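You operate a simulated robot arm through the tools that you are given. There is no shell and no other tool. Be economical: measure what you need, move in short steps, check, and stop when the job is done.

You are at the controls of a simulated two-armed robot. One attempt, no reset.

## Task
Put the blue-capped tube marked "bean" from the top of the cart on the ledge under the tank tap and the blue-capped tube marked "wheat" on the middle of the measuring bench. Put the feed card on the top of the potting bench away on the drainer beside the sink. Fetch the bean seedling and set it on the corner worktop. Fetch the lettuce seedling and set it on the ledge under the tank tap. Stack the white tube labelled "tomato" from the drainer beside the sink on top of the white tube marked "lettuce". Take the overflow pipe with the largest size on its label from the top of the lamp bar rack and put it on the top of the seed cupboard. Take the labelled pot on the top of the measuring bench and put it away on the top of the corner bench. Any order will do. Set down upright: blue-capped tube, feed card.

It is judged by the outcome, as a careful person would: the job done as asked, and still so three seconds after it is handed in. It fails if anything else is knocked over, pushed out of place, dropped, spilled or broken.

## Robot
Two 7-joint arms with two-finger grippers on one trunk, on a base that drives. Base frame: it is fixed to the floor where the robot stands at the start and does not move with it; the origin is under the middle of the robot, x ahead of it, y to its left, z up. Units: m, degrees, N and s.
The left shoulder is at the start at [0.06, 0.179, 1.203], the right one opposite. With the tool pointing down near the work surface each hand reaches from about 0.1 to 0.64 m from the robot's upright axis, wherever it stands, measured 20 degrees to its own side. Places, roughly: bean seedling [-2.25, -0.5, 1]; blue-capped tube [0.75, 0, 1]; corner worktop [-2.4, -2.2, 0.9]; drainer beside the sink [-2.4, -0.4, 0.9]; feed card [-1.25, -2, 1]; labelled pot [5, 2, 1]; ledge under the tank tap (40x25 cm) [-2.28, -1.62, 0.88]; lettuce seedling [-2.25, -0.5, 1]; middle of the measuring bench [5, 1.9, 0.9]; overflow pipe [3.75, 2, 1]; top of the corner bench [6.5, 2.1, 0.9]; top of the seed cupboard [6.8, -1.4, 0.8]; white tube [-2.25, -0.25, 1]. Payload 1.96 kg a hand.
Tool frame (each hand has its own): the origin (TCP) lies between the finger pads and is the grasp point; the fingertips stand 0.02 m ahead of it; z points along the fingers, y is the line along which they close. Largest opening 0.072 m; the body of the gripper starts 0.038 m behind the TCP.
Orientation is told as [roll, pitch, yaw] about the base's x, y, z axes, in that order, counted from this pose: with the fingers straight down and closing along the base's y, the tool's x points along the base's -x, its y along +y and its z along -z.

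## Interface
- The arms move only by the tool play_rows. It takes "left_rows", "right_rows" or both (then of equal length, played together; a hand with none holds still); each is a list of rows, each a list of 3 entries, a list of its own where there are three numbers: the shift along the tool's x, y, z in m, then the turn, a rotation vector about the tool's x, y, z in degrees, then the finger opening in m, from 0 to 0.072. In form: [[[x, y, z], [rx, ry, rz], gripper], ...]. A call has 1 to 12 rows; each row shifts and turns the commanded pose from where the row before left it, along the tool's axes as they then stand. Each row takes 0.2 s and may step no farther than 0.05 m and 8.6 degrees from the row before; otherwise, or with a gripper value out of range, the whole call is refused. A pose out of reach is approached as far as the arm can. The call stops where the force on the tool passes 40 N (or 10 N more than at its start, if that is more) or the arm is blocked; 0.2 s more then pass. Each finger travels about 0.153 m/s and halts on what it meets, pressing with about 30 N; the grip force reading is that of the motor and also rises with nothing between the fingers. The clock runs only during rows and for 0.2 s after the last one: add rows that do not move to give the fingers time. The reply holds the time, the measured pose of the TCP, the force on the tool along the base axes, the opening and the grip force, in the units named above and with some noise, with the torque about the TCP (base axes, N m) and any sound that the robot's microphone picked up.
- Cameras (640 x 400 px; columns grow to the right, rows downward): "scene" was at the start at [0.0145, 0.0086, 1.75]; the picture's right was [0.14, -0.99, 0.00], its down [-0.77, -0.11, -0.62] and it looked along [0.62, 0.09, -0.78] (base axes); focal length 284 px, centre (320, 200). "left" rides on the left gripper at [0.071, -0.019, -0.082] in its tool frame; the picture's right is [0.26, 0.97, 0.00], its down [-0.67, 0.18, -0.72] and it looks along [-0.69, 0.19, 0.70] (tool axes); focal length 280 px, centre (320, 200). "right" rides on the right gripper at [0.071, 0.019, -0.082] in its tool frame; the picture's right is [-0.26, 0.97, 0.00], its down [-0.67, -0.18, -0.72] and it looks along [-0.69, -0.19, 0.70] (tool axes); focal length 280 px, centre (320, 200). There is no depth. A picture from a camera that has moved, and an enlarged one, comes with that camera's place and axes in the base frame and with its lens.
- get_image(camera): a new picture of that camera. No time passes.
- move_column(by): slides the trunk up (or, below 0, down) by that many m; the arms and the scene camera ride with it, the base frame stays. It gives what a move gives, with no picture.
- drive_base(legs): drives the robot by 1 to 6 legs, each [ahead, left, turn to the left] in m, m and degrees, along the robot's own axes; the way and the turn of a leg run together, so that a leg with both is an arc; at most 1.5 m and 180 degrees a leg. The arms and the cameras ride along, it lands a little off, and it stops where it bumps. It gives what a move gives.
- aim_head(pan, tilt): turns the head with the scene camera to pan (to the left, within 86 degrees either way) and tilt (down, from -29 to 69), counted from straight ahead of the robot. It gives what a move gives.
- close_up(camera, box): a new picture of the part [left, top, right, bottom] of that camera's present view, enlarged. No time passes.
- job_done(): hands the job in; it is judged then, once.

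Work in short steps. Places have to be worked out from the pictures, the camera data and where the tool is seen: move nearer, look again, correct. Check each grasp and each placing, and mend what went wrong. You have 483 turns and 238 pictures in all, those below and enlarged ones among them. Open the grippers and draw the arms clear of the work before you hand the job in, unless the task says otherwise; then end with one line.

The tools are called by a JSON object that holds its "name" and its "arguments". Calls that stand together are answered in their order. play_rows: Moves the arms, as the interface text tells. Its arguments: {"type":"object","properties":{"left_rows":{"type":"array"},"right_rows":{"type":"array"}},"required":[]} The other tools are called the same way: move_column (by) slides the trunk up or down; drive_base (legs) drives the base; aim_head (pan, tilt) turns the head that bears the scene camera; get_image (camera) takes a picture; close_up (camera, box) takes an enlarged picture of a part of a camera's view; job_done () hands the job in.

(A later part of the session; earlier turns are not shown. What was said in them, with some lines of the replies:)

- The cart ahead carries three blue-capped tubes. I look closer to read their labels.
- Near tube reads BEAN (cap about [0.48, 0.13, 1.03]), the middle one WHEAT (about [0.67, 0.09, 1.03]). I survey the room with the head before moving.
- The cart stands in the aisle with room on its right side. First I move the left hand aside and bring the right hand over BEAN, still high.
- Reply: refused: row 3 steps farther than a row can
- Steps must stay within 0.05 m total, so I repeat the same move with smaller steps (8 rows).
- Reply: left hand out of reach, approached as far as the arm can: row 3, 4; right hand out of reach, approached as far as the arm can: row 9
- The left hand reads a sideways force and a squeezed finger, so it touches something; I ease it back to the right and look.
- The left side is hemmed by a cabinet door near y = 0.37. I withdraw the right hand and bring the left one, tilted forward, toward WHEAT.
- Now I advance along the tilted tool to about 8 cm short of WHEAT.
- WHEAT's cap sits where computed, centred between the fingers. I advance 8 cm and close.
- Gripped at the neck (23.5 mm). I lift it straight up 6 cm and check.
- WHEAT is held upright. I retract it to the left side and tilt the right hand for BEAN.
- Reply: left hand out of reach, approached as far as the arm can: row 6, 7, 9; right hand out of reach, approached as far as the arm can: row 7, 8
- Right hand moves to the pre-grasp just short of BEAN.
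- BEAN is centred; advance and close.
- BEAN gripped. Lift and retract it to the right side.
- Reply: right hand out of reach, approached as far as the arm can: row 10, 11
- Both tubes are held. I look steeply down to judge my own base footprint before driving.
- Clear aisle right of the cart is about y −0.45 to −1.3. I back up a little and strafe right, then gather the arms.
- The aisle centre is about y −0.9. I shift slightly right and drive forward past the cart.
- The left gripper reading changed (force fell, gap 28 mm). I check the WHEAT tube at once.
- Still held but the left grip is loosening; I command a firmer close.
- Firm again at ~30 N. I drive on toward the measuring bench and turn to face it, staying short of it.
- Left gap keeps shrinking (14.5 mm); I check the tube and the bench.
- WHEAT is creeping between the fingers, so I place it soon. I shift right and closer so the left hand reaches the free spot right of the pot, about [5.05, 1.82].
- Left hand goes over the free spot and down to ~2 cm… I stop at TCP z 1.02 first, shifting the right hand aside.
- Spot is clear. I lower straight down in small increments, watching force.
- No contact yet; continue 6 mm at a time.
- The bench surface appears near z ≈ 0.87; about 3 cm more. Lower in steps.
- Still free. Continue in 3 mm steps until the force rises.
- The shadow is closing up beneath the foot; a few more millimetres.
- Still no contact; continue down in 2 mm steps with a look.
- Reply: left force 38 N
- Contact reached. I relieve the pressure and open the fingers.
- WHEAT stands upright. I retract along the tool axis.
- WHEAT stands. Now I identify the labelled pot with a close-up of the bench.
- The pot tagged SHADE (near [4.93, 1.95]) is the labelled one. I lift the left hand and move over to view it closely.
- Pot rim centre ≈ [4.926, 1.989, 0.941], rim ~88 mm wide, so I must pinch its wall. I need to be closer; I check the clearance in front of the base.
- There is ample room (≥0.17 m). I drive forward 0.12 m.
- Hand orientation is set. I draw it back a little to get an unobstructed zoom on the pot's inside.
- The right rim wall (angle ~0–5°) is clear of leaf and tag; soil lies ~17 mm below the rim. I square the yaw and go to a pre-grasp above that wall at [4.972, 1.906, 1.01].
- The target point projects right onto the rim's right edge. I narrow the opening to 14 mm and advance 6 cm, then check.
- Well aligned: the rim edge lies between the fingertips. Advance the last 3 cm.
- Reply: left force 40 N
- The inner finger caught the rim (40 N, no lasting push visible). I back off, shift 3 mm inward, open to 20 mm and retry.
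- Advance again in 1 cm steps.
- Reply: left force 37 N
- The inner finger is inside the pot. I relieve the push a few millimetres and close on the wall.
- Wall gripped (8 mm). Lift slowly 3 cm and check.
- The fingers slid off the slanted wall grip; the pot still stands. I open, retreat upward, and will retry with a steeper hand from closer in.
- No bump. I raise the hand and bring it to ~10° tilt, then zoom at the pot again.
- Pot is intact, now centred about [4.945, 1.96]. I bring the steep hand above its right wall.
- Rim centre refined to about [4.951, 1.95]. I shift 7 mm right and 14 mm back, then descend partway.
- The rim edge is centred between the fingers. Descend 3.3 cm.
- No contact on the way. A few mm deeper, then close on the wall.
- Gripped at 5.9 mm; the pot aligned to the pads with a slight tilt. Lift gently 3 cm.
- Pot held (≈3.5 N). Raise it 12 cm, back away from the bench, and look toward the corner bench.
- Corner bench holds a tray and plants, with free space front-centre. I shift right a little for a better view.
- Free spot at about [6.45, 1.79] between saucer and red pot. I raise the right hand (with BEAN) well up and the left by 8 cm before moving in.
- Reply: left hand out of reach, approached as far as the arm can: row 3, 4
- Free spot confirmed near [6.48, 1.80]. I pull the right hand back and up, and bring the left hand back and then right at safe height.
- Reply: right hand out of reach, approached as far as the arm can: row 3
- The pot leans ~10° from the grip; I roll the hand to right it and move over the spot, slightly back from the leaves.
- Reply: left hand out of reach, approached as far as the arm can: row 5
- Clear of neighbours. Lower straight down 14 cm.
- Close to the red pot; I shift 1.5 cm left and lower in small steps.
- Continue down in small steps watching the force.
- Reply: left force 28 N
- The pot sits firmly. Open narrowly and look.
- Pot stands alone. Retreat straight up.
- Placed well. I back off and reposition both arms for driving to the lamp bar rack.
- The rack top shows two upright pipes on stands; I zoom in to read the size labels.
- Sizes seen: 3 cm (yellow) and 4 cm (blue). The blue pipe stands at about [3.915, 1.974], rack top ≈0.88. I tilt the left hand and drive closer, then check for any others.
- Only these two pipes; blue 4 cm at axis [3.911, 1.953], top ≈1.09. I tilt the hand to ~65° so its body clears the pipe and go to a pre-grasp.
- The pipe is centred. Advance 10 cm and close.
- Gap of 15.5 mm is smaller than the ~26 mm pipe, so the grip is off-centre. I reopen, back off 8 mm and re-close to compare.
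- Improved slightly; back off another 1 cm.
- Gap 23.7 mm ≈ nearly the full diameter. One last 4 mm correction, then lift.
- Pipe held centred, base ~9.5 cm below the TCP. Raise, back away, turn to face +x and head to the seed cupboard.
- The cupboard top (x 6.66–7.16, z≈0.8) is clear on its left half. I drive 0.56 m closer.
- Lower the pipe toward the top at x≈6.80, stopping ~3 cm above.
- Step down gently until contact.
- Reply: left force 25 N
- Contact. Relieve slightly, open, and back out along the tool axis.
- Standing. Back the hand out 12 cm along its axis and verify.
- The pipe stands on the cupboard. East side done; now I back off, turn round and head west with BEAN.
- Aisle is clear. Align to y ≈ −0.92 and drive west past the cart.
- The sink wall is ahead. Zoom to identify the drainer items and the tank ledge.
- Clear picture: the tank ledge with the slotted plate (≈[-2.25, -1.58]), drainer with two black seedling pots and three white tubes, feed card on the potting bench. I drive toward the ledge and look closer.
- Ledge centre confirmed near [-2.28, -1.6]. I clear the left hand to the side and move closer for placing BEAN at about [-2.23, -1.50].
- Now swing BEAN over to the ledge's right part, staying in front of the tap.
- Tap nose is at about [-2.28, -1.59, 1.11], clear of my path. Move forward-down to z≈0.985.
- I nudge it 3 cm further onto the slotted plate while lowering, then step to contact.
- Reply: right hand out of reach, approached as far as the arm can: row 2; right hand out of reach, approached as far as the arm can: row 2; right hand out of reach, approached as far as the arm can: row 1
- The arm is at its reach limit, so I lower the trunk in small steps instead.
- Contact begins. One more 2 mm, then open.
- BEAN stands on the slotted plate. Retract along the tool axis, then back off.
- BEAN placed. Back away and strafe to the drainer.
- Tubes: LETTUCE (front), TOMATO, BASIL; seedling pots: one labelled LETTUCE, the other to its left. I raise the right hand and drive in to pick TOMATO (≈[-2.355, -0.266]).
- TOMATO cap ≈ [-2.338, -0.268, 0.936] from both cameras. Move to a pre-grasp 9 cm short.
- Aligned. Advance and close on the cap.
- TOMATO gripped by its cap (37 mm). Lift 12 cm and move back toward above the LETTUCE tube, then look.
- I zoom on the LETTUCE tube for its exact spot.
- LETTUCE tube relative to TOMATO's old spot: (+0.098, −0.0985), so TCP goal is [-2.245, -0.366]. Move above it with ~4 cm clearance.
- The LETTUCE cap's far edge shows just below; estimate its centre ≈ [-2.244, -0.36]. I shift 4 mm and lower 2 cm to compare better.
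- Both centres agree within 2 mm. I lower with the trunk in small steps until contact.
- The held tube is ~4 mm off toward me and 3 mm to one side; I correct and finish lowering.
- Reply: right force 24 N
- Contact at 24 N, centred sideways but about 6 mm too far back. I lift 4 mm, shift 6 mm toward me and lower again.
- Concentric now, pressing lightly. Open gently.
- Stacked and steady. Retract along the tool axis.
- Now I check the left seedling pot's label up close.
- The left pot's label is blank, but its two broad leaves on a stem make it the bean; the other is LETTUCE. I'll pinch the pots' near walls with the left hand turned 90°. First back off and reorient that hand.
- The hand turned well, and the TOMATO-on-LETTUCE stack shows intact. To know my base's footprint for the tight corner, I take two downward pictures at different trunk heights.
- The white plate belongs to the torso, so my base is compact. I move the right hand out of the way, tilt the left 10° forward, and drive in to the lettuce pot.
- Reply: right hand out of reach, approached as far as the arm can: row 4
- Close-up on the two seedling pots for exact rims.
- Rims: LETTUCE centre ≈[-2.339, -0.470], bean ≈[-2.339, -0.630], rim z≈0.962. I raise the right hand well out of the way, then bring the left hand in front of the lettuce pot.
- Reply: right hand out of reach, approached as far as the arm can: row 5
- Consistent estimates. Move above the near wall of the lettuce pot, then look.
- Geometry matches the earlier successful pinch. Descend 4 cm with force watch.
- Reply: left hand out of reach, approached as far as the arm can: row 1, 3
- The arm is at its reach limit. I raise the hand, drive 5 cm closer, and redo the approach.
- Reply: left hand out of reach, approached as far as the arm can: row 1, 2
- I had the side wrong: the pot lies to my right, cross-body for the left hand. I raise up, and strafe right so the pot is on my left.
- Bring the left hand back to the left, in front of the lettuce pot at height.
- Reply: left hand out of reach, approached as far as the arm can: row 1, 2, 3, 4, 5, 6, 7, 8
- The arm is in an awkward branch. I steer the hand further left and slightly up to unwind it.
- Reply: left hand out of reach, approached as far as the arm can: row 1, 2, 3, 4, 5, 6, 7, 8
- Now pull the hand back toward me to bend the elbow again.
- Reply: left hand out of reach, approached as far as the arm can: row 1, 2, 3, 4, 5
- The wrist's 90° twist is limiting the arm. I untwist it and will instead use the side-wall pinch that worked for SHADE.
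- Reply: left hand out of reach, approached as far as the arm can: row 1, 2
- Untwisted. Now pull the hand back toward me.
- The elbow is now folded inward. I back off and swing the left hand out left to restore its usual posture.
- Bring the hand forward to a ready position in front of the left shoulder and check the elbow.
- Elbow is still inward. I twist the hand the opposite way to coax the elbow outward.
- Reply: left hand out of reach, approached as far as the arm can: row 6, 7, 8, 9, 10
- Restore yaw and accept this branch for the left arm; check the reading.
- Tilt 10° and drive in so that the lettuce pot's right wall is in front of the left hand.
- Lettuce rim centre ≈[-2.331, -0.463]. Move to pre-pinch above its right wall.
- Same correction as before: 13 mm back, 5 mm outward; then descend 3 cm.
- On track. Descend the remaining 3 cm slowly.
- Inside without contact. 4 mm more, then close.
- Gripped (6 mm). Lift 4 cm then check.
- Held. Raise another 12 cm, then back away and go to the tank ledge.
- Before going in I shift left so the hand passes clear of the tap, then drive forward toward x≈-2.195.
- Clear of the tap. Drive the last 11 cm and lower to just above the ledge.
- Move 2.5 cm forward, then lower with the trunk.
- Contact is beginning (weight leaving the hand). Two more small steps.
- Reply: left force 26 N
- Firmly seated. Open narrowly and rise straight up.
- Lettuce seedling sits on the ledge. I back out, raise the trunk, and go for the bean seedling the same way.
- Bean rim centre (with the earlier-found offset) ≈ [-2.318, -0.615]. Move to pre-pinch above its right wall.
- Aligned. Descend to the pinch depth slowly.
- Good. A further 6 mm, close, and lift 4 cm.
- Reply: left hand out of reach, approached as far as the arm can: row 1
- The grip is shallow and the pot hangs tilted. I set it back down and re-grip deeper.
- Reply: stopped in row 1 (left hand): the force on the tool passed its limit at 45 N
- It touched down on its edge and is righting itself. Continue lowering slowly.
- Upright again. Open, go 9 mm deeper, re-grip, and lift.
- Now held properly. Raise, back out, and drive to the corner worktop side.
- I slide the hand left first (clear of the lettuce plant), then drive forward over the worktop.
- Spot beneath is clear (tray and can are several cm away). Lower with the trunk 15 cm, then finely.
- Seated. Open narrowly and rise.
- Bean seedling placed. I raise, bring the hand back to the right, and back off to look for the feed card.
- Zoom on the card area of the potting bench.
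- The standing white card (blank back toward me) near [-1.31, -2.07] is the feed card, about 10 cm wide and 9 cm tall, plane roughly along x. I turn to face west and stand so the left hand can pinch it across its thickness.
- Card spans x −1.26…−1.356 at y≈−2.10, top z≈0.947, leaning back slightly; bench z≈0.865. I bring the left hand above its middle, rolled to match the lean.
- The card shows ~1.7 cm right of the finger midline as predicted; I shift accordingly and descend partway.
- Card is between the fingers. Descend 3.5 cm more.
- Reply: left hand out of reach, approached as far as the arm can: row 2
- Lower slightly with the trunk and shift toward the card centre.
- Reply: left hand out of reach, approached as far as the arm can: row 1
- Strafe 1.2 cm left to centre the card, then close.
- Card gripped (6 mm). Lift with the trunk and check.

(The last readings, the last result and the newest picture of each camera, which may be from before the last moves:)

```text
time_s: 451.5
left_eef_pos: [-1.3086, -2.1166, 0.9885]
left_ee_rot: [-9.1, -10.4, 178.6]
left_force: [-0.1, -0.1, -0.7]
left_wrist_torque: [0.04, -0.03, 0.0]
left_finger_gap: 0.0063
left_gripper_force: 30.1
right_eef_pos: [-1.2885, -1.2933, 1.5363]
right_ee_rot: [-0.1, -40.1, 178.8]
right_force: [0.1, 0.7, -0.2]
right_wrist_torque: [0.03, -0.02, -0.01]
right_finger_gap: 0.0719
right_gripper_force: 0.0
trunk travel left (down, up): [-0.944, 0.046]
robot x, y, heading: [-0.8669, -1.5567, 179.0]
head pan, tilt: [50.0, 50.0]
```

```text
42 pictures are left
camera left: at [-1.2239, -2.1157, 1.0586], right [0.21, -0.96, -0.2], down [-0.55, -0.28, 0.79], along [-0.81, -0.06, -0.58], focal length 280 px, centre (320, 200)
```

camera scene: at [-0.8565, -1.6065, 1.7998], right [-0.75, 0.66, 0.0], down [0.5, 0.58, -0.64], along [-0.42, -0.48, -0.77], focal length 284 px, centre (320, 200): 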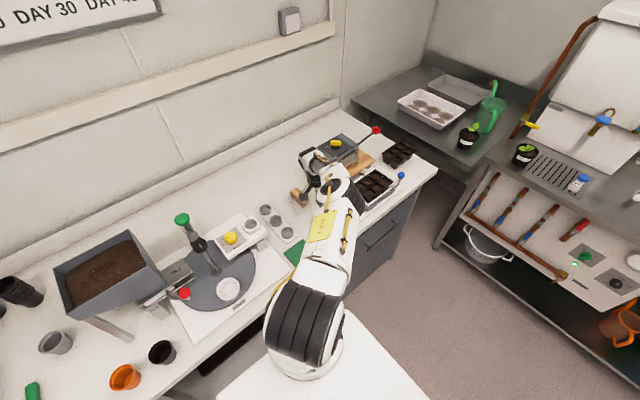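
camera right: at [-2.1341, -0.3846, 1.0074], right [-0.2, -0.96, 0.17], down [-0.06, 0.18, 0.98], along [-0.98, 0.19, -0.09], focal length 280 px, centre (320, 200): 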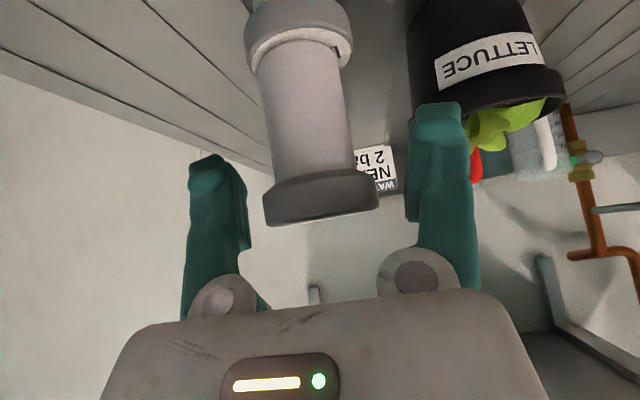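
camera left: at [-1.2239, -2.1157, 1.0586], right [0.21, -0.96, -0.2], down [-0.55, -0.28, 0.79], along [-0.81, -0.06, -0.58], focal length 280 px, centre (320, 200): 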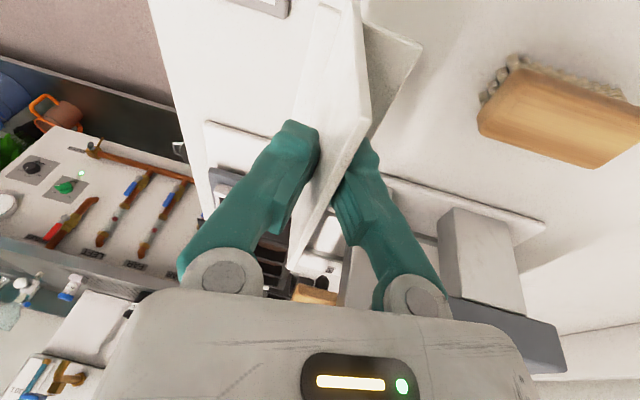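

Held. Raise further and bring it to the right, in front of me.

{"name": "play_rows", "arguments": {"left_rows": [[[0, 0, -0.035], [0, 0, 0], 0.0], [[0, 0, -0.035], [0, 0, 0], 0.0], [[0, -0.01, -0.03], [0, 0, 0], 0.0], [[0, -0.04, 0], [0, 0, 0], 0.0], [[0, -0.04, 0], [0, 0, 0], 0.0], [[0, -0.04, 0], [0, 0, 0], 0.0], [[0, -0.04, 0.005], [0, 0, 0], 0.0], [[0, -0.04, 0.005], [0, 0, 0], 0.0], [[0, -0.04, 0.005], [0, 0, 0], 0.0], [[0, -0.04, 0.005], [0, 0, 0], 0.0], [[0, -0.04, 0.005], [0, 0, 0], 0.0], [[0, 0, 0], [0, 0, 0], 0.0]]}}

{"name": "drive_base", "arguments": {"legs": [[0.1, -0.6, 1.1], [0.2, -0.53, 0]]}}

{"name": "aim_head", "arguments": {"pan": 10, "tilt": 40}}

{"name": "get_image", "arguments": {"camera": "scene"}}

{"name": "get_image", "arguments": {"camera": "left"}}

```text
time_s: 454.1
left_eef_pos: [-1.2778, -1.8034, 1.1101]
left_ee_rot: [-9.1, -10.4, 178.8]
left_force: [0.5, -0.3, 0.1]
left_wrist_torque: [0.01, -0.02, -0.01]
left_finger_gap: 0.0062
left_gripper_force: 30.0
right_eef_pos: [-1.2878, -1.2936, 1.5344]
right_ee_rot: [-0.1, -40.1, 178.8]
right_force: [0.3, 0.1, -0.2]
right_wrist_torque: [-0.01, -0.04, -0.02]
right_finger_gap: 0.0719
right_gripper_force: 0.1
trunk travel left (down, up): [-0.944, 0.046]
robot x, y, heading: [-0.8654, -1.5609, 178.9]
head pan, tilt: [50.0, 50.0]
```

```text
time_s: 460.4
left_eef_pos: [-1.5709, -0.6874, 1.1113]
left_ee_rot: [-9.1, -10.5, -179.3]
left_force: [1.2, 0.0, -0.4]
left_wrist_torque: [0.0, -0.03, -0.01]
left_finger_gap: 0.0062
left_gripper_force: 29.1
right_eef_pos: [-1.5973, -0.1788, 1.5367]
right_ee_rot: [-0.2, -40.1, -179.2]
right_force: [0.6, -1.3, -0.3]
right_wrist_torque: [0.01, 0.01, -0.01]
right_finger_gap: 0.0717
right_gripper_force: 0.0
trunk travel left (down, up): [-0.944, 0.046]
robot x, y, heading: [-1.1628, -0.4264, -179.3]
head pan, tilt: [50.0, 50.0]
```

```text
time_s: 461.5
left_eef_pos: [-1.571, -0.687, 1.1105]
left_ee_rot: [-9.1, -10.3, -179.4]
left_force: [-0.7, -0.1, -0.1]
left_wrist_torque: [-0.02, 0.01, 0.0]
left_finger_gap: 0.006
left_gripper_force: 29.8
right_eef_pos: [-1.5992, -0.177, 1.5353]
right_ee_rot: [-0.1, -40.0, -179.3]
right_force: [-0.2, -0.2, 0.3]
right_wrist_torque: [-0.01, 0.02, 0.02]
right_finger_gap: 0.0719
right_gripper_force: 0.1
trunk travel left (down, up): [-0.944, 0.046]
robot x, y, heading: [-1.1651, -0.4246, -179.4]
head pan, tilt: [10.0, 40.0]
```

```text
41 pictures are left
camera scene: at [-1.1902, -0.4441, 1.862], right [-0.19, 0.98, 0.0], down [0.63, 0.12, -0.77], along [-0.75, -0.14, -0.64], focal length 284 px, centre (320, 200)
```

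scene: 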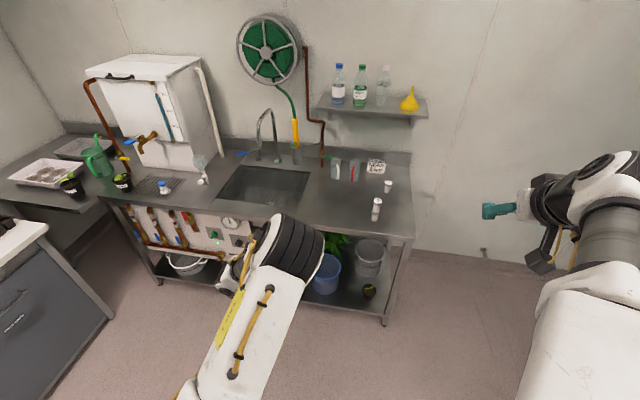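

```text
40 pictures are left
camera left: at [-1.486, -0.6816, 1.1817], right [0.24, -0.95, -0.2], down [-0.54, -0.3, 0.79], along [-0.81, -0.08, -0.58], focal length 280 px, centre (320, 200)
```

left: 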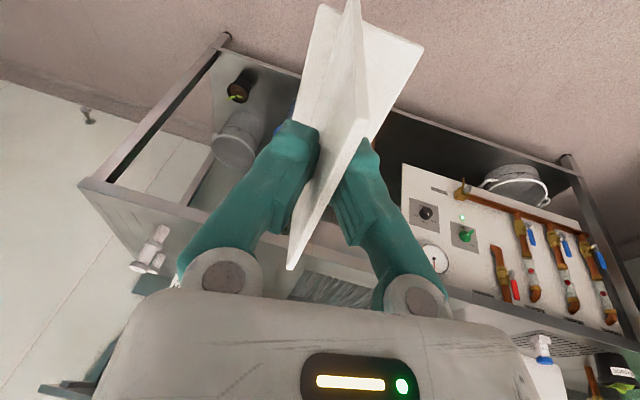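

Card held well; all other placements visible and fine. I go to the drainer: free spot about [-2.28, -0.56].

{"name": "drive_base", "arguments": {"legs": [[0, -0.125, -0.6], [0.54, 0, 0]]}}

{"name": "play_rows", "arguments": {"left_rows": [[[-0.0315, 0, 0.0056], [0, 0, 0], 0.0], [[-0.0315, 0, 0.0056], [0, 0, 0], 0.0], [[-0.0315, 0, 0.0056], [0, 0, 0], 0.0], [[-0.0315, 0, 0.0056], [0, 0, 0], 0.0], [[-0.0315, 0, 0.0056], [0, 0, 0], 0.0], [[0, 0, 0], [0, 0, 0], 0.0]]}}

{"name": "get_image", "arguments": {"camera": "scene"}}

{"name": "get_image", "arguments": {"camera": "left"}}

```text
time_s: 465.4
left_eef_pos: [-2.1034, -0.5582, 1.1111]
left_ee_rot: [-9.2, -10.4, -179.9]
left_force: [-0.1, -0.4, 0.3]
left_wrist_torque: [0.03, -0.03, -0.01]
left_finger_gap: 0.0059
left_gripper_force: 30.2
right_eef_pos: [-2.1255, -0.0478, 1.5353]
right_ee_rot: [-0.1, -40.1, -179.8]
right_force: [-0.1, 0.4, -0.6]
right_wrist_torque: [-0.03, -0.02, -0.04]
right_finger_gap: 0.072
right_gripper_force: 0.2
trunk travel left (down, up): [-0.944, 0.046]
robot x, y, heading: [-1.6957, -0.3013, -179.9]
head pan, tilt: [10.0, 40.0]
```

```text
time_s: 466.8
left_eef_pos: [-2.2662, -0.5546, 1.1095]
left_ee_rot: [-9.0, -10.4, -179.9]
left_force: [0.4, -0.5, 0.5]
left_wrist_torque: [0.03, 0.01, 0.02]
left_finger_gap: 0.006
left_gripper_force: 29.6
right_eef_pos: [-2.1275, -0.0475, 1.5359]
right_ee_rot: [-0.1, -40.2, -179.9]
right_force: [-0.5, -0.1, -0.8]
right_wrist_torque: [-0.01, 0.02, -0.03]
right_finger_gap: 0.0721
right_gripper_force: 0.0
trunk travel left (down, up): [-0.944, 0.046]
robot x, y, heading: [-1.6965, -0.301, -179.9]
head pan, tilt: [10.0, 40.0]
```

```text
39 pictures are left
camera scene: at [-1.7218, -0.3189, 1.862], right [-0.18, 0.98, 0.0], down [0.63, 0.11, -0.77], along [-0.75, -0.14, -0.64], focal length 284 px, centre (320, 200)
```

scene: 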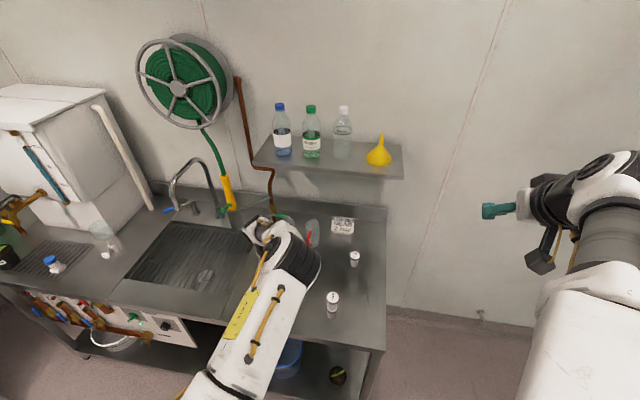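

```text
38 pictures are left
camera left: at [-2.1813, -0.5507, 1.1815], right [0.23, -0.95, -0.2], down [-0.54, -0.29, 0.79], along [-0.81, -0.08, -0.58], focal length 280 px, centre (320, 200)
```

left: 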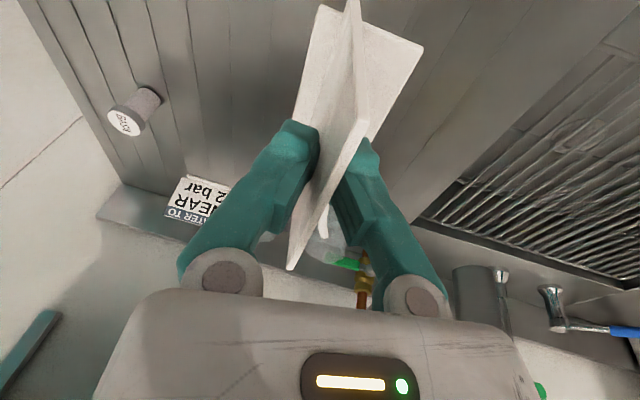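

Over the free drainer area. Lower with the trunk.

{"name": "move_column", "arguments": {"by": -0.14}}

{"name": "get_image", "arguments": {"camera": "left"}}

```text
time_s: 468.5
left_eef_pos: [-2.265, -0.5553, 0.9716]
left_ee_rot: [-9.2, -10.4, -179.8]
left_force: [-0.9, -0.4, 0.1]
left_wrist_torque: [-0.01, -0.02, 0.0]
left_finger_gap: 0.0059
left_gripper_force: 29.5
right_eef_pos: [-2.1274, -0.0475, 1.3952]
right_ee_rot: [-0.2, -40.0, -179.7]
right_force: [-0.8, -0.9, -0.5]
right_wrist_torque: [0.01, 0.0, -0.04]
right_finger_gap: 0.0722
right_gripper_force: 0.0
trunk travel left (down, up): [-0.804, 0.186]
robot x, y, heading: [-1.6959, -0.3026, -179.8]
head pan, tilt: [10.0, 40.0]
```

```text
37 pictures are left
camera left: at [-2.1812, -0.5507, 1.0414], right [0.23, -0.95, -0.2], down [-0.54, -0.29, 0.79], along [-0.81, -0.08, -0.58], focal length 280 px, centre (320, 200)
```

left: 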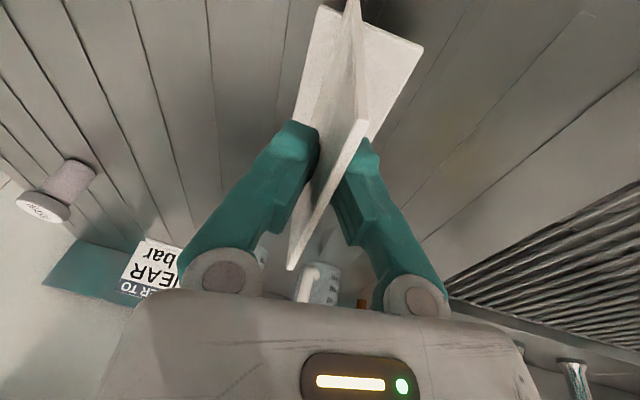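

Check that the elbow stays clear of the tube stack before the last centimetres.

{"name": "get_image", "arguments": {"camera": "scene"}}

{"name": "move_column", "arguments": {"by": -0.02}}

{"name": "move_column", "arguments": {"by": -0.005}}

{"name": "move_column", "arguments": {"by": -0.004}}

```text
36 pictures are left
camera scene: at [-1.722, -0.319, 1.722], right [-0.18, 0.98, 0.0], down [0.63, 0.11, -0.77], along [-0.75, -0.14, -0.64], focal length 284 px, centre (320, 200)
```

scene: 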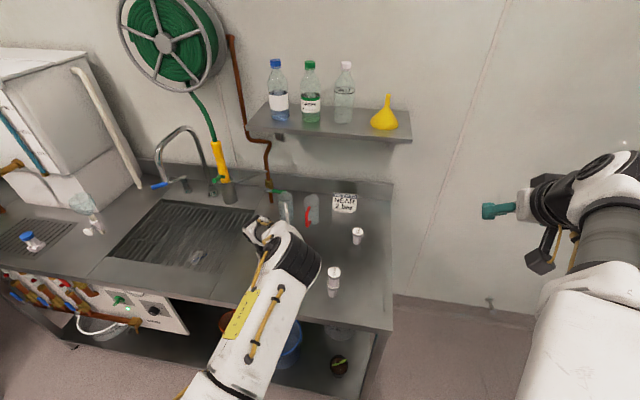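

```text
time_s: 469.2
left_eef_pos: [-2.2653, -0.5543, 0.9502]
left_ee_rot: [-9.1, -10.5, -179.9]
left_force: [-0.2, 0.1, 0.5]
left_wrist_torque: [-0.02, 0.02, 0.02]
left_finger_gap: 0.0062
left_gripper_force: 29.9
right_eef_pos: [-2.1273, -0.0485, 1.3749]
right_ee_rot: [-0.1, -40.1, -179.8]
right_force: [-0.5, 0.6, 0.0]
right_wrist_torque: [-0.04, 0.01, -0.02]
right_finger_gap: 0.0722
right_gripper_force: 0.0
trunk travel left (down, up): [-0.784, 0.206]
robot x, y, heading: [-1.6958, -0.2999, -180.1]
head pan, tilt: [10.0, 40.0]
```

```text
time_s: 469.7
left_eef_pos: [-2.2658, -0.5557, 0.9488]
left_ee_rot: [-9.1, -10.7, -179.9]
left_force: [-1.4, -3.8, 20.5]
left_wrist_torque: [-0.02, -0.57, -0.15]
left_finger_gap: 0.006
left_gripper_force: 30.4
right_eef_pos: [-2.1245, -0.0477, 1.371]
right_ee_rot: [-0.1, -40.0, -179.8]
right_force: [-0.4, 0.0, -0.1]
right_wrist_torque: [0.02, 0.01, 0.03]
right_finger_gap: 0.0721
right_gripper_force: 0.0
trunk travel left (down, up): [-0.779, 0.211]
robot x, y, heading: [-1.6962, -0.3042, -179.9]
head pan, tilt: [10.0, 40.0]
```

```text
time_s: 470.2
left_eef_pos: [-2.2648, -0.5556, 0.9439]
left_ee_rot: [-9.0, -10.8, -180.0]
left_force: [-5.7, -3.8, 27.7]
left_wrist_torque: [0.03, 0.23, 0.02]
left_finger_gap: 0.0058
left_gripper_force: 29.9
right_eef_pos: [-2.1255, -0.0475, 1.3669]
right_ee_rot: [-0.1, -40.2, -179.9]
right_force: [-0.6, -0.4, 0.1]
right_wrist_torque: [0.01, 0.0, -0.03]
right_finger_gap: 0.072
right_gripper_force: 0.0
trunk travel left (down, up): [-0.775, 0.215]
robot x, y, heading: [-1.6988, -0.3056, -179.7]
head pan, tilt: [10.0, 40.0]
```

Foot is down flat. Open gently and look.

{"name": "play_rows", "arguments": {"left_rows": [[[0, 0, -0.001], [0, 0, 0], 0.004], [[0, 0, 0], [0, 0, 0], 0.012], [[0, 0, 0], [0, 0, 0], 0.02], [[0, 0, 0], [0, 0, 0], 0.03], [[0, 0, 0], [0, 0, 0], 0.04], [[0, 0, 0], [0, 0, 0], 0.04]]}}

{"name": "get_image", "arguments": {"camera": "left"}}

```text
time_s: 471.6
left_eef_pos: [-2.2668, -0.5553, 0.943]
left_ee_rot: [-9.1, -10.3, -179.9]
left_force: [0.7, -0.3, 0.1]
left_wrist_torque: [0.0, 0.01, -0.01]
left_finger_gap: 0.0399
left_gripper_force: 0.0
right_eef_pos: [-2.127, -0.0475, 1.3669]
right_ee_rot: [-0.1, -40.2, -179.8]
right_force: [-0.2, -0.6, 0.2]
right_wrist_torque: [-0.01, 0.0, 0.0]
right_finger_gap: 0.072
right_gripper_force: 0.1
trunk travel left (down, up): [-0.775, 0.215]
robot x, y, heading: [-1.7024, -0.301, -179.7]
head pan, tilt: [10.0, 40.0]
```

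```text
35 pictures are left
camera left: at [-2.1811, -0.5508, 1.0134], right [0.23, -0.95, -0.2], down [-0.54, -0.29, 0.79], along [-0.81, -0.08, -0.58], focal length 280 px, centre (320, 200)
```

left: 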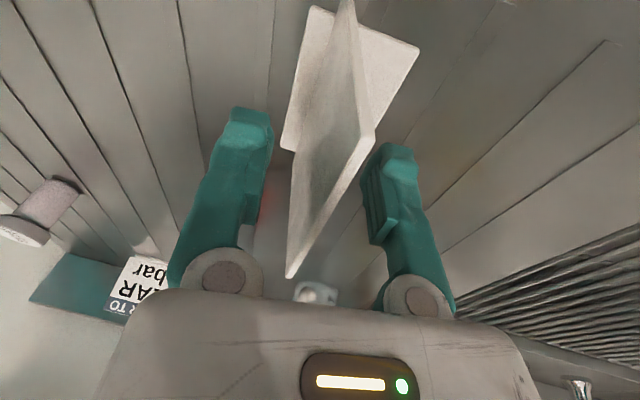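

Standing. Open a bit wider and retreat along the tool axis (parallel to the leaning card).

{"name": "play_rows", "arguments": {"left_rows": [[[0, 0, 0], [0, 0, 0], 0.055], [[0, 0, 0], [0, 0, 0], 0.065], [[0, 0, -0.02], [0, 0, 0], 0.065], [[0, 0, -0.03], [0, 0, 0], 0.065], [[0, 0, -0.03], [0, 0, 0], 0.065], [[0, 0, -0.03], [0, 0, 0], 0.065], [[0, 0, -0.03], [0, 0, 0], 0.065], [[0, 0, 0], [0, 0, 0], 0.065]]}}

{"name": "get_image", "arguments": {"camera": "left"}}

```text
time_s: 473.4
left_eef_pos: [-2.2417, -0.5773, 1.0775]
left_ee_rot: [-9.1, -10.4, -179.9]
left_force: [-0.2, 0.8, 0.3]
left_wrist_torque: [-0.01, -0.01, 0.02]
left_finger_gap: 0.0649
left_gripper_force: 0.0
right_eef_pos: [-2.1281, -0.0478, 1.3659]
right_ee_rot: [-0.1, -40.1, -179.8]
right_force: [0.2, -1.4, 0.8]
right_wrist_torque: [-0.02, -0.02, 0.01]
right_finger_gap: 0.0719
right_gripper_force: 0.1
trunk travel left (down, up): [-0.775, 0.215]
robot x, y, heading: [-1.6955, -0.2989, -179.7]
head pan, tilt: [10.0, 40.0]
```

```text
34 pictures are left
camera left: at [-2.1562, -0.5731, 1.1479], right [0.23, -0.95, -0.2], down [-0.54, -0.29, 0.79], along [-0.81, -0.08, -0.58], focal length 280 px, centre (320, 200)
```

left: 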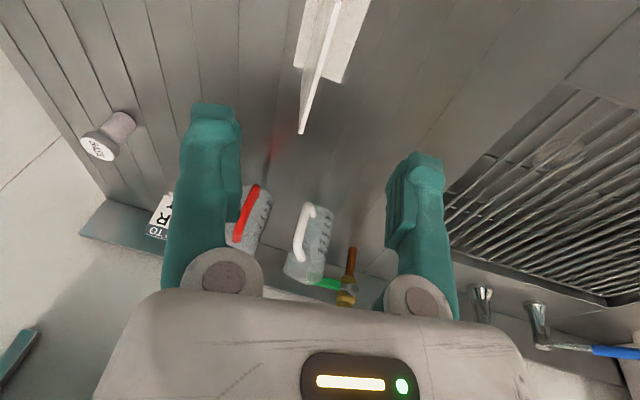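

Card stands free. Back away and verify the whole sink wall.

{"name": "move_column", "arguments": {"by": 0.1}}

{"name": "drive_base", "arguments": {"legs": [[-0.6, 0, 0], [0, 0.35, 0]]}}

{"name": "aim_head", "arguments": {"pan": -5, "tilt": 28}}

{"name": "close_up", "arguments": {"camera": "scene", "box": [250, 120, 500, 270]}}

{"name": "close_up", "arguments": {"camera": "scene", "box": [0, 120, 250, 270]}}

```text
time_s: 474.8
left_eef_pos: [-2.2408, -0.578, 1.1766]
left_ee_rot: [-9.1, -10.4, -180.0]
left_force: [-0.2, 0.2, 0.9]
left_wrist_torque: [0.0, -0.03, -0.01]
left_finger_gap: 0.0653
left_gripper_force: 0.0
right_eef_pos: [-2.1275, -0.048, 1.467]
right_ee_rot: [0.0, -40.1, -179.8]
right_force: [0.0, -0.5, -0.3]
right_wrist_torque: [0.02, 0.02, 0.0]
right_finger_gap: 0.0721
right_gripper_force: 0.1
trunk travel left (down, up): [-0.875, 0.115]
robot x, y, heading: [-1.695, -0.2997, -179.8]
head pan, tilt: [10.0, 40.0]
```

```text
time_s: 480.1
left_eef_pos: [-1.6282, -0.9282, 1.1773]
left_ee_rot: [-9.0, -10.4, -179.3]
left_force: [-0.4, -0.3, 0.4]
left_wrist_torque: [-0.01, -0.03, 0.01]
left_finger_gap: 0.0653
left_gripper_force: 0.0
right_eef_pos: [-1.5185, -0.3965, 1.4656]
right_ee_rot: [0.0, -40.1, -179.3]
right_force: [0.2, -0.1, -0.7]
right_wrist_torque: [-0.02, -0.02, 0.03]
right_finger_gap: 0.072
right_gripper_force: 0.0
trunk travel left (down, up): [-0.875, 0.115]
robot x, y, heading: [-1.0858, -0.6479, -179.2]
head pan, tilt: [10.0, 40.0]
```

```text
time_s: 480.8
left_eef_pos: [-1.6264, -0.9304, 1.1774]
left_ee_rot: [-9.1, -10.4, -179.4]
left_force: [-0.5, 0.2, 0.4]
left_wrist_torque: [0.03, -0.02, -0.03]
left_finger_gap: 0.0649
left_gripper_force: 0.1
right_eef_pos: [-1.5194, -0.3997, 1.4669]
right_ee_rot: [-0.2, -40.1, -179.2]
right_force: [-0.1, 0.6, 0.4]
right_wrist_torque: [0.02, -0.05, -0.03]
right_finger_gap: 0.0719
right_gripper_force: 0.1
trunk travel left (down, up): [-0.875, 0.115]
robot x, y, heading: [-1.0867, -0.6463, -179.1]
head pan, tilt: [-5.0, 28.0]
```

```text
2.56 times, centred on (375, 195) of scene
camera zoom: at [-1.1183, -0.6442, 1.8115], right [0.07, 1.0, 0.0], down [0.47, -0.03, -0.88], along [-0.88, 0.06, -0.47], focal length 728 px, centre (179, 213)
```

zoom: 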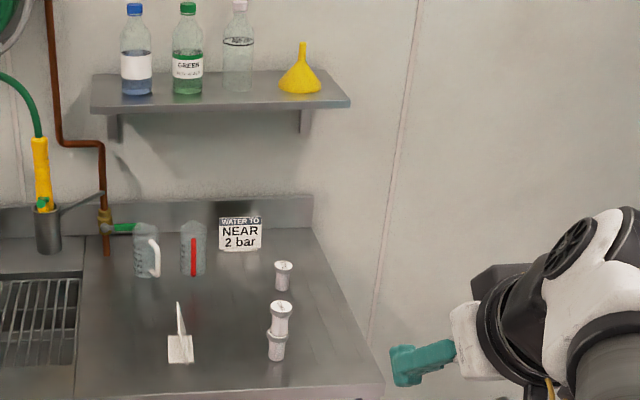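

```text
2.56 times, centred on (125, 195) of scene
camera zoom: at [-1.1183, -0.6442, 1.8115], right [0.07, 1.0, 0.0], down [0.47, -0.03, -0.88], along [-0.88, 0.06, -0.47], focal length 728 px, centre (819, 213)
```

zoom: 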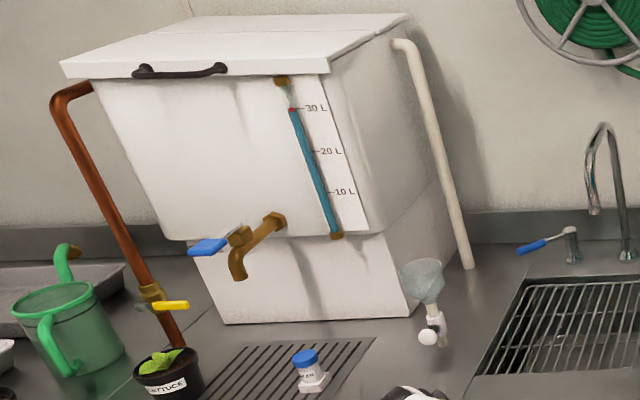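

Everything stands well. I move left to check the card's printed face and the bean seedling.

{"name": "drive_base", "arguments": {"legs": [[0, 0.6, 0]]}}

{"name": "aim_head", "arguments": {"pan": -20, "tilt": 30}}

{"name": "close_up", "arguments": {"camera": "scene", "box": [260, 130, 420, 230]}}

{"name": "aim_head", "arguments": {"pan": 25, "tilt": 30}}

{"name": "get_image", "arguments": {"camera": "scene"}}

```text
time_s: 484.2
left_eef_pos: [-1.6225, -1.5188, 1.1769]
left_ee_rot: [-8.9, -10.5, -179.8]
left_force: [-0.8, 0.3, -0.7]
left_wrist_torque: [0.0, -0.01, -0.01]
left_finger_gap: 0.065
left_gripper_force: 0.0
right_eef_pos: [-1.511, -0.9892, 1.4667]
right_ee_rot: [-0.2, -40.1, -179.7]
right_force: [-0.1, 0.7, 0.3]
right_wrist_torque: [0.01, 0.01, -0.03]
right_finger_gap: 0.072
right_gripper_force: 0.0
trunk travel left (down, up): [-0.875, 0.115]
robot x, y, heading: [-1.0831, -1.2431, -179.4]
head pan, tilt: [-5.0, 28.0]
```

```text
time_s: 485.0
left_eef_pos: [-1.6219, -1.5216, 1.1772]
left_ee_rot: [-9.1, -10.4, -179.7]
left_force: [0.2, -0.9, 0.2]
left_wrist_torque: [-0.01, -0.01, 0.01]
left_finger_gap: 0.065
left_gripper_force: 0.0
right_eef_pos: [-1.5104, -0.9915, 1.4668]
right_ee_rot: [-0.2, -40.1, -179.6]
right_force: [-0.1, -0.6, 0.1]
right_wrist_torque: [-0.01, 0.0, 0.02]
right_finger_gap: 0.0721
right_gripper_force: 0.0
trunk travel left (down, up): [-0.875, 0.115]
robot x, y, heading: [-1.0799, -1.2428, -179.5]
head pan, tilt: [-20.0, 30.0]
```

```text
4.00 times, centred on (340, 180) of scene
camera zoom: at [-1.1065, -1.2147, 1.8084], right [0.33, 0.94, 0.0], down [0.47, -0.17, -0.87], along [-0.82, 0.29, -0.5], focal length 1137 px, centre (240, 280)
```

zoom: 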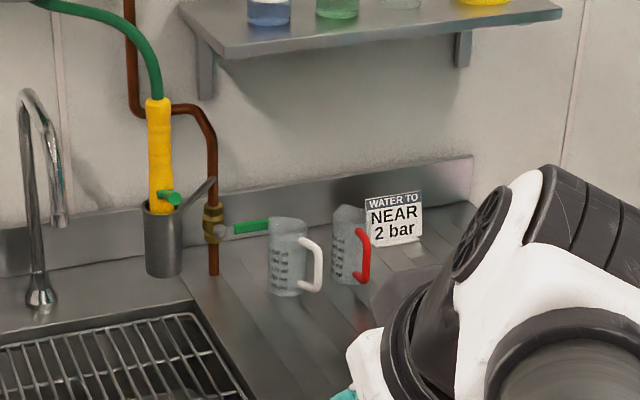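

```text
time_s: 486.1
left_eef_pos: [-1.6226, -1.5211, 1.1776]
left_ee_rot: [-9.1, -10.4, -179.7]
left_force: [0.1, -0.9, -0.3]
left_wrist_torque: [-0.01, -0.02, -0.03]
left_finger_gap: 0.065
left_gripper_force: 0.1
right_eef_pos: [-1.5112, -0.9911, 1.4663]
right_ee_rot: [-0.1, -40.2, -179.6]
right_force: [-0.1, 0.3, -0.2]
right_wrist_torque: [0.02, 0.0, -0.02]
right_finger_gap: 0.072
right_gripper_force: 0.0
trunk travel left (down, up): [-0.875, 0.115]
robot x, y, heading: [-1.0816, -1.2409, -179.8]
head pan, tilt: [25.0, 30.0]
```

```text
30 pictures are left
camera scene: at [-1.103, -1.283, 1.8083], right [-0.43, 0.9, 0.0], down [0.45, 0.21, -0.87], along [-0.78, -0.37, -0.5], focal length 284 px, centre (320, 200)
```

scene: 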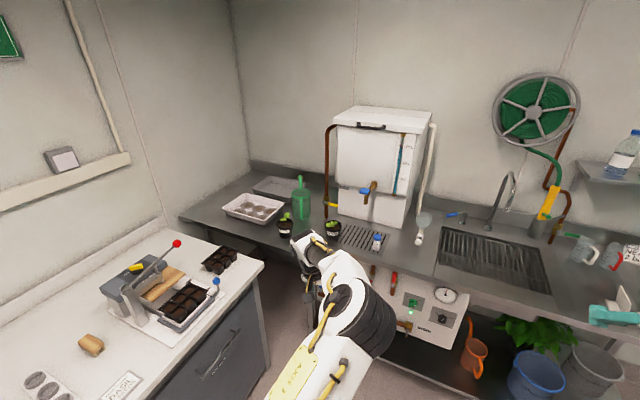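

{"name": "aim_head", "arguments": {"pan": -5, "tilt": 40}}

{"name": "get_image", "arguments": {"camera": "scene"}}

```text
time_s: 487.0
left_eef_pos: [-1.6232, -1.5196, 1.1777]
left_ee_rot: [-9.1, -10.4, -179.7]
left_force: [-0.3, -0.9, -0.4]
left_wrist_torque: [-0.04, 0.01, 0.0]
left_finger_gap: 0.0648
left_gripper_force: 0.0
right_eef_pos: [-1.5112, -0.9899, 1.4663]
right_ee_rot: [-0.1, -40.1, -179.7]
right_force: [-0.7, 1.5, 0.0]
right_wrist_torque: [0.01, 0.0, -0.01]
right_finger_gap: 0.0723
right_gripper_force: 0.2
trunk travel left (down, up): [-0.875, 0.115]
robot x, y, heading: [-1.0812, -1.2443, -179.5]
head pan, tilt: [-5.0, 40.0]
```

```text
29 pictures are left
camera scene: at [-1.106, -1.2376, 1.793], right [0.08, 1.0, 0.0], down [0.64, -0.05, -0.77], along [-0.76, 0.06, -0.64], focal length 284 px, centre (320, 200)
```

scene: 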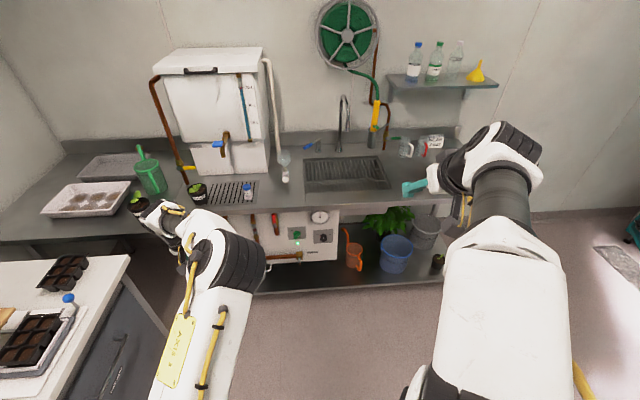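

The right hand hides the card; I turn left 25° and pan right to see it.

{"name": "drive_base", "arguments": {"legs": [[0, 0, 25]]}}

{"name": "aim_head", "arguments": {"pan": -55, "tilt": 30}}

{"name": "close_up", "arguments": {"camera": "scene", "box": [240, 130, 400, 230]}}

```text
time_s: 488.7
left_eef_pos: [-1.4544, -1.7224, 1.1783]
left_ee_rot: [-9.1, -10.4, -154.6]
left_force: [-0.1, -0.2, -0.1]
left_wrist_torque: [0.02, 0.01, 0.0]
left_finger_gap: 0.0649
left_gripper_force: 0.0
right_eef_pos: [-1.5782, -1.1957, 1.4669]
right_ee_rot: [-0.1, -40.1, -154.6]
right_force: [0.4, -0.8, -0.5]
right_wrist_torque: [0.0, 0.01, 0.03]
right_finger_gap: 0.072
right_gripper_force: 0.1
trunk travel left (down, up): [-0.875, 0.115]
robot x, y, heading: [-1.083, -1.2407, -154.6]
head pan, tilt: [-5.0, 40.0]
```

```text
time_s: 489.9
left_eef_pos: [-1.4538, -1.7233, 1.178]
left_ee_rot: [-9.1, -10.4, -154.8]
left_force: [-0.3, 0.4, 1.0]
left_wrist_torque: [-0.03, 0.01, -0.01]
left_finger_gap: 0.0652
left_gripper_force: 0.1
right_eef_pos: [-1.5777, -1.1971, 1.4667]
right_ee_rot: [-0.1, -40.1, -154.6]
right_force: [0.5, 0.1, -0.3]
right_wrist_torque: [0.0, 0.0, 0.02]
right_finger_gap: 0.0718
right_gripper_force: 0.1
trunk travel left (down, up): [-0.875, 0.115]
robot x, y, heading: [-1.0779, -1.2417, -154.6]
head pan, tilt: [-55.0, 30.0]
```

```text
4.00 times, centred on (320, 180) of scene
camera zoom: at [-1.1058, -1.1744, 1.8083], right [0.49, 0.87, 0.0], down [0.44, -0.25, -0.87], along [-0.75, 0.43, -0.5], focal length 1137 px, centre (320, 280)
```

zoom: 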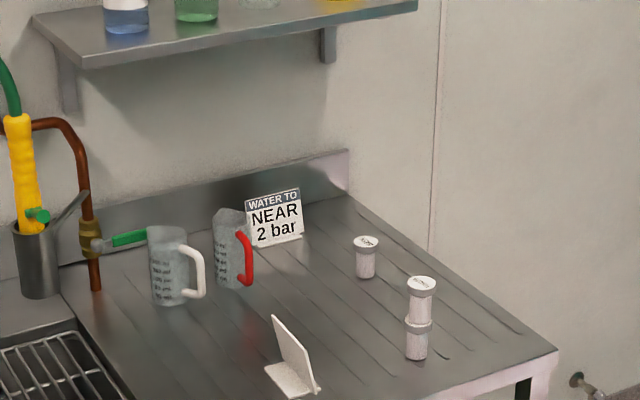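

{"name": "close_up", "arguments": {"camera": "scene", "box": [300, 200, 330, 235]}}

```text
11.43 times, centred on (315, 218) of scene
camera zoom: at [-1.1058, -1.1744, 1.8083], right [0.49, 0.87, 0.0], down [0.44, -0.25, -0.87], along [-0.75, 0.43, -0.5], focal length 3249 px, centre (377, 0)
```

zoom: 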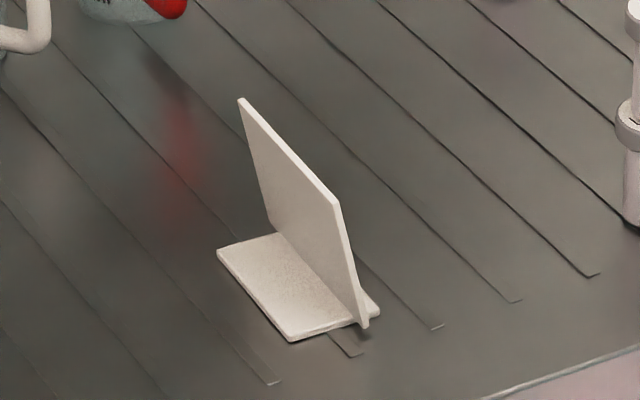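

All eight jobs were checked in the pictures, and both grippers are open and clear of the work. I hand the job in.

{"name": "job_done", "arguments": {}}

```text
The job is handed in.
```

All eight placements are done and the job is handed in. Three items were not clearly labelled: I took the pot tagged "SHADE" as the labelled pot, the blank-labelled two-leaf seedling as the bean, and the blank standing card as the feed card. On the way, the left hand lightly brushed a cabinet door (about 9 N).
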